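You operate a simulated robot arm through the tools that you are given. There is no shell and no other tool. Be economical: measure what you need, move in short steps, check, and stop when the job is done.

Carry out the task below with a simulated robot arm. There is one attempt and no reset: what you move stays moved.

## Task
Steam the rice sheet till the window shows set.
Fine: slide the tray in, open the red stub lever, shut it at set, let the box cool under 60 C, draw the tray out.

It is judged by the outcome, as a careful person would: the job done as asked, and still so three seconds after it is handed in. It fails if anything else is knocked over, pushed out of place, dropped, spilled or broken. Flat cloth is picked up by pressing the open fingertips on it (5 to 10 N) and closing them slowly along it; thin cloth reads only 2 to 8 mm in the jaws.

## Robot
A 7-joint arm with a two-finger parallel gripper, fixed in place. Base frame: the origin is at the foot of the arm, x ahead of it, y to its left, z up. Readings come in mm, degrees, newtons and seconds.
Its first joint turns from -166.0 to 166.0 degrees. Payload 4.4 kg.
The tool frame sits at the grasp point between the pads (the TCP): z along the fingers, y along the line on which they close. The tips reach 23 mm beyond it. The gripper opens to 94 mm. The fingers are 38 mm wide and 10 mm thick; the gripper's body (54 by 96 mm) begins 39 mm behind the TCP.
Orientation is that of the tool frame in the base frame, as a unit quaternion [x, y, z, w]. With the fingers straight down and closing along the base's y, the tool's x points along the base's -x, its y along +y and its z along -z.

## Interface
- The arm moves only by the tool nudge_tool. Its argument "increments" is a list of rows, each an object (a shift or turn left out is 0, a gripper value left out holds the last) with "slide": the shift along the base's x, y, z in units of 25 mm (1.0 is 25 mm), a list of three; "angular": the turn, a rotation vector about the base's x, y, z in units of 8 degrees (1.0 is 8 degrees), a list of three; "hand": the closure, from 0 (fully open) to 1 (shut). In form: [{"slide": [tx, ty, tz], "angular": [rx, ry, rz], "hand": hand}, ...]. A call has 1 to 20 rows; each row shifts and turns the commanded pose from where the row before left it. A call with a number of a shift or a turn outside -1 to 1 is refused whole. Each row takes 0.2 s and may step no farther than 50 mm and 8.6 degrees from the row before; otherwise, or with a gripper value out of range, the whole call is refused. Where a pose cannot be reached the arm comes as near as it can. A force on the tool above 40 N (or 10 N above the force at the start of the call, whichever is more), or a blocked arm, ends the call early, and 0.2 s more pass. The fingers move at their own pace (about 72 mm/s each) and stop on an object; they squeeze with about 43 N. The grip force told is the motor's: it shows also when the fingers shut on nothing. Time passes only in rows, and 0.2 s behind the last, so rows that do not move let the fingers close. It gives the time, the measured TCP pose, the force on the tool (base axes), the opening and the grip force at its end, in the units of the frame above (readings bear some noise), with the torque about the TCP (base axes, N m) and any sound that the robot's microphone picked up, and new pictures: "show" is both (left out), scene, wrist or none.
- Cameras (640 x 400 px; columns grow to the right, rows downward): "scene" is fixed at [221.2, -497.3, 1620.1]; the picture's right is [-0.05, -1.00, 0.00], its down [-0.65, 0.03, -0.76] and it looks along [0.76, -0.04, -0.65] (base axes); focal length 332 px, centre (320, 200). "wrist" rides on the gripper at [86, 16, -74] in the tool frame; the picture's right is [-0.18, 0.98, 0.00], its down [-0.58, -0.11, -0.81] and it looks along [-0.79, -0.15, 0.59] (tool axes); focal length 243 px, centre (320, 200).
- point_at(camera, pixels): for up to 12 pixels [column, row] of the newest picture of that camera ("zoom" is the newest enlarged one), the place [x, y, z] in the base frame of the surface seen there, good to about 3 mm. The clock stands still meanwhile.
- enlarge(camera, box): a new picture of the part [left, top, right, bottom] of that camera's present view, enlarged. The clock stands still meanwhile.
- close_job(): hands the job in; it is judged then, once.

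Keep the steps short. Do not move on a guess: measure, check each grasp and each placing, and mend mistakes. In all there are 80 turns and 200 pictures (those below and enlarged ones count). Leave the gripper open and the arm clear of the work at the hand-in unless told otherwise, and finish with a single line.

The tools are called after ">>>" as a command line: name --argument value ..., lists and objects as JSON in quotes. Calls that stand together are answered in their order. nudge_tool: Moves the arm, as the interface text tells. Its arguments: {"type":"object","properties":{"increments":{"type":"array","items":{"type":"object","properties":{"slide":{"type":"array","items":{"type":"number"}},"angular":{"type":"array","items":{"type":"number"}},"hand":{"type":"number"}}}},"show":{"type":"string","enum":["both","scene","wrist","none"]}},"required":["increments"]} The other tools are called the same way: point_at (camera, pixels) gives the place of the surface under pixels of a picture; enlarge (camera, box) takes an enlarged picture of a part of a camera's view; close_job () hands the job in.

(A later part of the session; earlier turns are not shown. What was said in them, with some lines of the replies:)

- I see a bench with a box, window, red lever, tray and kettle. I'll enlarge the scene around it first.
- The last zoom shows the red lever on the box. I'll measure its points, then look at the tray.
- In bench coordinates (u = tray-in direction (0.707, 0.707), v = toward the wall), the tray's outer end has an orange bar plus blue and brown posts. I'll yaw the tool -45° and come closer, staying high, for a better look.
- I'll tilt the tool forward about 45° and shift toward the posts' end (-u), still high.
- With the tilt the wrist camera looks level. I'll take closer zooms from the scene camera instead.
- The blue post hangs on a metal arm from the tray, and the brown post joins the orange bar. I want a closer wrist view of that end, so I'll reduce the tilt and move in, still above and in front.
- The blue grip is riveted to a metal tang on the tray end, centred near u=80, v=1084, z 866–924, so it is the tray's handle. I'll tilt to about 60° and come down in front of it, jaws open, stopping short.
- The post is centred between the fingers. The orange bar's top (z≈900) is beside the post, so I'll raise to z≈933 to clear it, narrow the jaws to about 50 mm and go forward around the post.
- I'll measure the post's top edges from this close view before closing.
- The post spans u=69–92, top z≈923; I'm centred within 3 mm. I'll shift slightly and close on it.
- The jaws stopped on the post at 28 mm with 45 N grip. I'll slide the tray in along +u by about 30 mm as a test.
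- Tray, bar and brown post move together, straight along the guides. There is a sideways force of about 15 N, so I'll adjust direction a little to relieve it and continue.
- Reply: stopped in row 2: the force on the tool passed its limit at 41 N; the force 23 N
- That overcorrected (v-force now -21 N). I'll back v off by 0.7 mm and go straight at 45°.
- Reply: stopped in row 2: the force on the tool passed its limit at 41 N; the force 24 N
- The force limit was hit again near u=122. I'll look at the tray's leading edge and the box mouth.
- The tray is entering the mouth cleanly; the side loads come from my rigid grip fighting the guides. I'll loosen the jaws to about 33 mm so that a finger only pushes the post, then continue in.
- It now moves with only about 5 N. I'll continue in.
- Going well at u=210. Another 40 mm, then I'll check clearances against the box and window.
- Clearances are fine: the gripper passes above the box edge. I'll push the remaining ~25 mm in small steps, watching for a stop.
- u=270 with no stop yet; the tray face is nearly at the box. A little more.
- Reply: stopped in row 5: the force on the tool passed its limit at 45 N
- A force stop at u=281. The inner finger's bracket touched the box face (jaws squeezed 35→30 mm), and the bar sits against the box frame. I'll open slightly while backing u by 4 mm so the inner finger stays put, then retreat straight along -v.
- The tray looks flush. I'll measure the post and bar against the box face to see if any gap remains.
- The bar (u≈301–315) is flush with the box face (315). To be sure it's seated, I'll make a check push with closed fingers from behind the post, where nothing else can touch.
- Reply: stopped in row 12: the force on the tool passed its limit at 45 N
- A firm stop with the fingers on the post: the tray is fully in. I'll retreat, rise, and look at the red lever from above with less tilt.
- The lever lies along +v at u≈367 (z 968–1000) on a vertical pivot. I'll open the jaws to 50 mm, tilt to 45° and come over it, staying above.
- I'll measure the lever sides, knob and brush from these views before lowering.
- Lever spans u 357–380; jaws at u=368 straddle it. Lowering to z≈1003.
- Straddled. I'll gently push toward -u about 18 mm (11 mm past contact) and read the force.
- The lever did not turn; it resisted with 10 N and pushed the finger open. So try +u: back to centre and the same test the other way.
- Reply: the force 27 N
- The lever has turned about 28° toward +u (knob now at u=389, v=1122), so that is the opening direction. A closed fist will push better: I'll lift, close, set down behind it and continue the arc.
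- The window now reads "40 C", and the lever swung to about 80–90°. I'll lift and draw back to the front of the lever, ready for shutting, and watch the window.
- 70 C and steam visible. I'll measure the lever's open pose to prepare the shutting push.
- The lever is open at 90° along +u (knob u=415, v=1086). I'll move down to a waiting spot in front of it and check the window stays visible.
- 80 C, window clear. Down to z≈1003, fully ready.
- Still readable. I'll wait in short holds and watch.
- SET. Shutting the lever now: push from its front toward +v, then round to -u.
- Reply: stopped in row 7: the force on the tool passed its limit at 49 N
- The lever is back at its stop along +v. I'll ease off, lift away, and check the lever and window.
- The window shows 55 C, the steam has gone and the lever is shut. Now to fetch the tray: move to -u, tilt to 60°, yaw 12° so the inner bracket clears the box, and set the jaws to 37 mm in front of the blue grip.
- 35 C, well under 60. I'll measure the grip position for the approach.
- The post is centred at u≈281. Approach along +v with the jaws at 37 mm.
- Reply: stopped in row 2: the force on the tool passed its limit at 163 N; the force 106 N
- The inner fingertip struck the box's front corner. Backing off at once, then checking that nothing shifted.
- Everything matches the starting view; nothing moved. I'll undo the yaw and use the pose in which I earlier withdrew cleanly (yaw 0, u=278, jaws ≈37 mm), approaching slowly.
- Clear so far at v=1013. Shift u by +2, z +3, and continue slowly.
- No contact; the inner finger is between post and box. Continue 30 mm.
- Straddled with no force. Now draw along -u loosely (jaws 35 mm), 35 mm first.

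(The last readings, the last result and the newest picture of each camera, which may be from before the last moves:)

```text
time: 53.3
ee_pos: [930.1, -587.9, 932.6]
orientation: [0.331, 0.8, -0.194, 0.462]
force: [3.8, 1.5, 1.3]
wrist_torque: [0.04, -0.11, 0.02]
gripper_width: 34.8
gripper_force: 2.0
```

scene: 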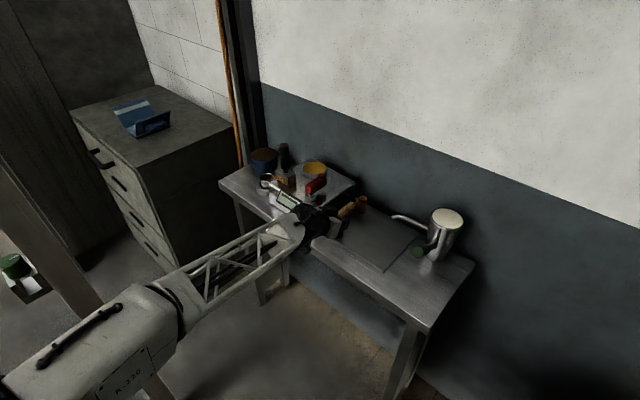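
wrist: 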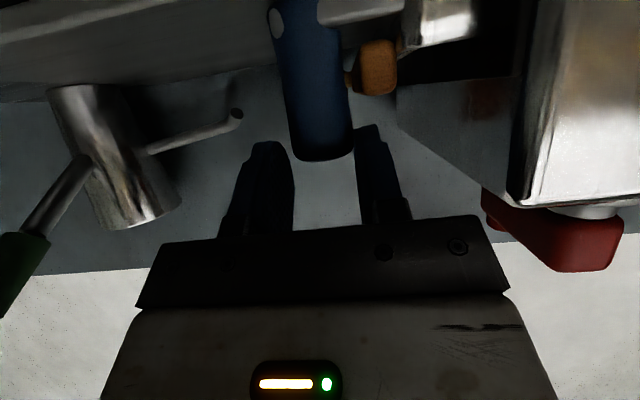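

The tray follows at about 4 N. Continue drawing.

>>> nudge_tool --increments '[{"slide": [-0.3, -0.3, 0]}, {"slide": [-0.3, -0.3, 0]}, {"slide": [-0.3, -0.3, 0]}, {"slide": [-0.3, -0.3, 0]}, {"slide": [-0.3, -0.3, 0]}, {"slide": [-0.3, -0.3, 0]}, {"slide": [-0.3, -0.3, 0]}, {"slide": [-0.3, -0.3, 0]}, {"slide": [-0.3, -0.3, 0]}, {"slide": [-0.3, -0.3, 0]}, {"slide": [-0.3, -0.3, 0]}]'

>>> enlarge --camera "scene" --box '[290, 165, 430, 260]'

```text
time: 55.7
ee_pos: [846.9, -671.2, 934.9]
orientation: [0.331, 0.799, -0.194, 0.462]
force: [3.0, 2.6, -1.6]
wrist_torque: [0.08, -0.03, 0.03]
gripper_width: 34.9
gripper_force: 2.4
```

scene: 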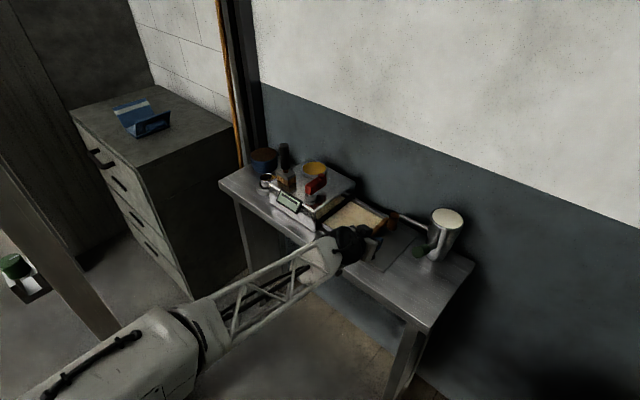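
wrist: 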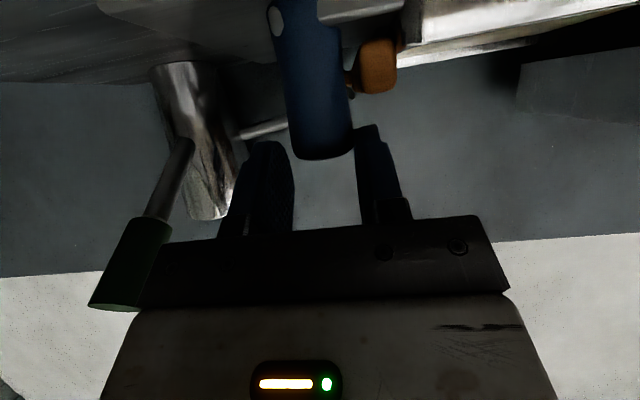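

```text
4.21 times, centred on (360, 212) of scene
```

zoom: 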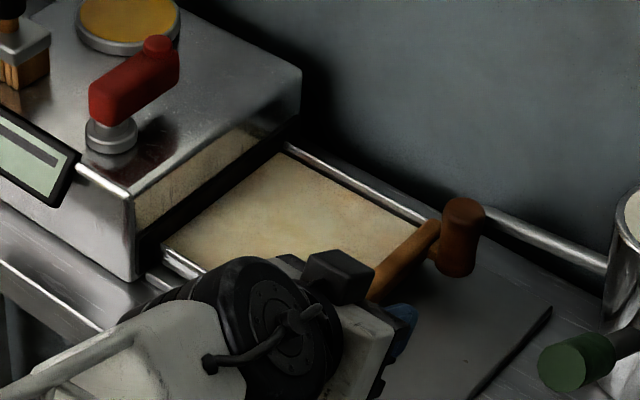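

The rice sheet has turned translucent-yellow. About 46 mm remains to the tray's original place; continue with a smaller step.

>>> nudge_tool --increments '[{"slide": [-0.26, -0.26, 0]}, {"slide": [-0.26, -0.26, 0]}, {"slide": [-0.26, -0.26, 0]}, {"slide": [-0.26, -0.26, 0]}, {"slide": [-0.24, -0.24, 0]}, {"slide": [0, 0, 0]}]'

>>> enlarge --camera "scene" --box '[290, 165, 450, 265]'

```text
time: 57.1
ee_pos: [815.5, -702.5, 934.5]
orientation: [0.33, 0.8, -0.193, 0.462]
force: [3.5, 3.9, -2.1]
wrist_torque: [0.1, -0.03, 0.12]
gripper_width: 34.9
gripper_force: 2.5
```

scene: 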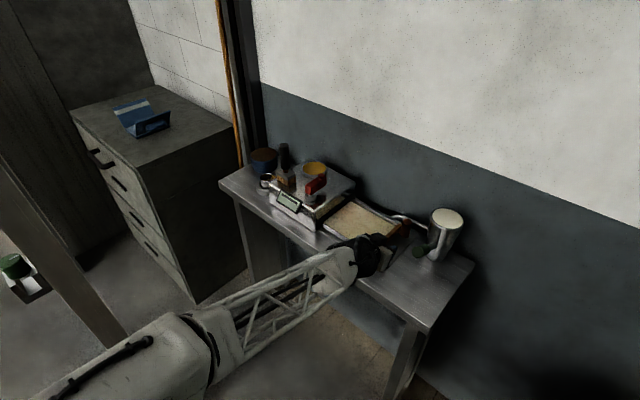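
wrist: 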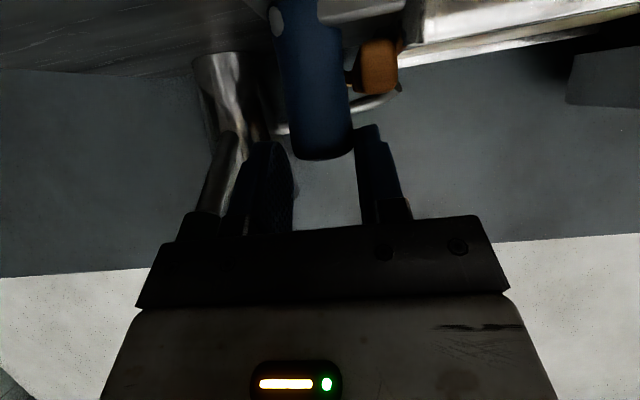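

```text
4.00 times, centred on (370, 215) of scene
```

zoom: 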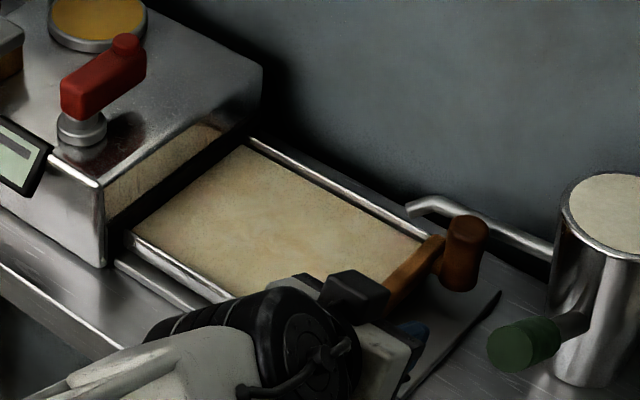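

The tray is back at its start (within ~3 mm, clear of the box). I'll ease off the post and retreat along -v, then up.

>>> nudge_tool --increments '[{"slide": [0.06, 0.06, 0], "hand": 0.55}, {"slide": [0, 0, 0]}, {"slide": [-0.5, 0.5, 0]}, {"slide": [-0.7, 0.7, 0]}, {"slide": [-0.7, 0.7, 0]}, {"slide": [-0.7, 0.7, 0.5], "hand": 0}, {"slide": [-0.8, 0.8, 0.9]}, {"slide": [-0.8, 0.8, 0.9]}, {"slide": [-0.8, 0.8, 0.9]}]'

>>> enlarge --camera "scene" --box '[220, 130, 480, 290]'

>>> point_at --camera "scene" --pixels '[[387, 246], [367, 254], [388, 265], [411, 223], [332, 226], [360, 202], [414, 229]]'

```text
time: 58.9
ee_pos: [713.2, -594.9, 817.3]
orientation: [0.342, 0.842, -0.168, 0.382]
force: [0.3, 0.3, -0.4]
wrist_torque: [0.01, -0.04, 0.03]
gripper_width: 94.0
gripper_force: 0.1
stopped in row 9: the arm was blocked; the commanded pose is now the measured one
```

scene: 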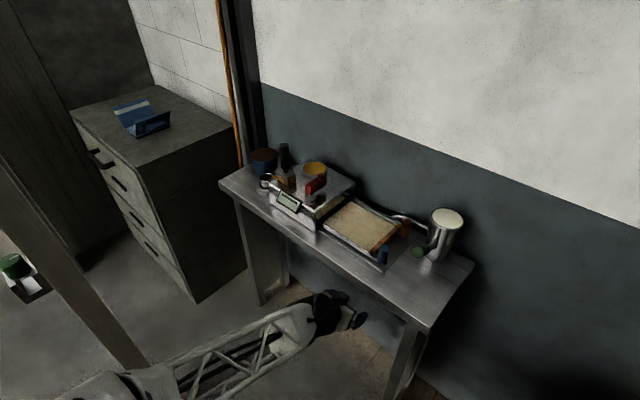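
wrist: 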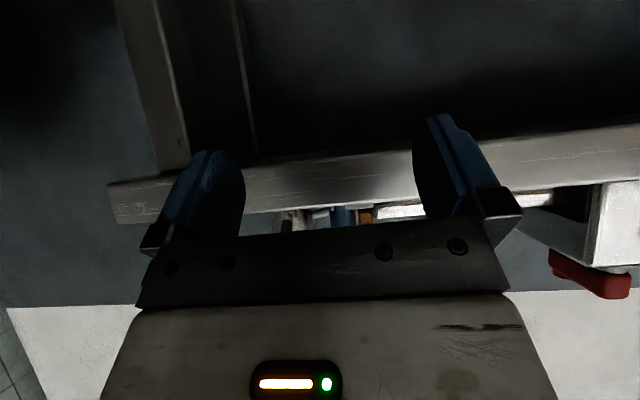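

```text
2.46 times, centred on (350, 210) of scene
```

zoom: 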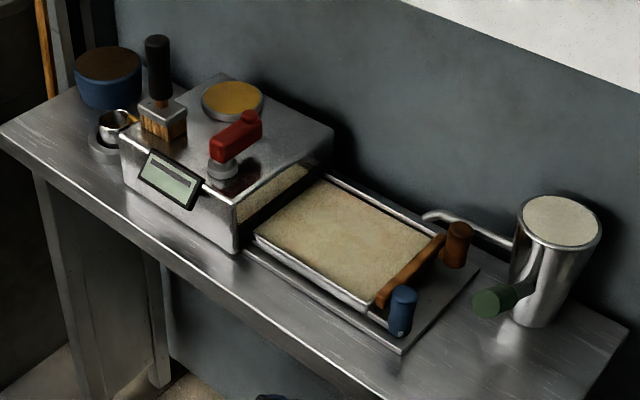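

```text
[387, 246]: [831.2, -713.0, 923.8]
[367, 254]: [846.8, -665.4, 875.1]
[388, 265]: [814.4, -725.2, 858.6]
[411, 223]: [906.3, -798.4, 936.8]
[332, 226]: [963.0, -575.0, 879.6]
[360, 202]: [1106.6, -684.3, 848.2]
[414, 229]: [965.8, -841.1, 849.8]
```

Job outcome looks right: tray out at its original place, sheet steamed, lever shut. The arm sagged to an awkward pose in front of the bench (z=817, no contact force), so I'll raise it carefully while levelling the tilt.

>>> nudge_tool --increments '[{"slide": [0, 0, 0.6], "angular": [0.5, 0.5, 0]}, {"slide": [0, 0, 0.8], "angular": [0.5, 0.5, 0]}, {"slide": [0, 0, 0.9], "angular": [0.5, 0.5, 0]}, {"slide": [0, 0, 0.9], "angular": [0.5, 0.5, 0]}, {"slide": [-0.3, 0.3, 0.9], "angular": [0.3, 0.3, 0]}, {"slide": [-0.3, 0.3, 0.9]}, {"slide": [-0.3, 0.3, 0.9]}, {"slide": [-0.3, 0.3, 0.9]}, {"slide": [-0.3, 0.3, 0.9]}]'

```text
time: 60.9
ee_pos: [671.9, -557.5, 1013.4]
orientation: [0.368, 0.907, -0.085, 0.185]
force: [0.7, 0.2, -0.1]
wrist_torque: [-0.02, 0.02, 0.02]
gripper_width: 94.1
gripper_force: 0.1
```

scene: 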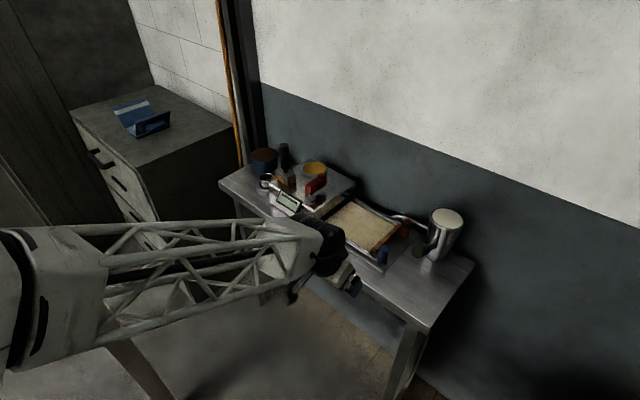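
wrist: 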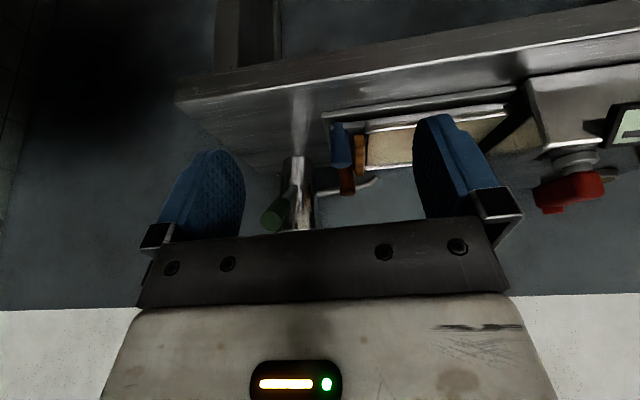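

The arm is clear and raised, the gripper is open, and nothing else on the bench has moved (the kettle's green handle is still at its starting pixels). Handing in.

>>> close_job

```text
The job is handed in.
```

I steamed the rice sheet until the window showed SET, shut the lever, let the box cool to about 30 C and drew the tray back out. A fingertip struck the box's front corner once (163 N), but nothing shifted.
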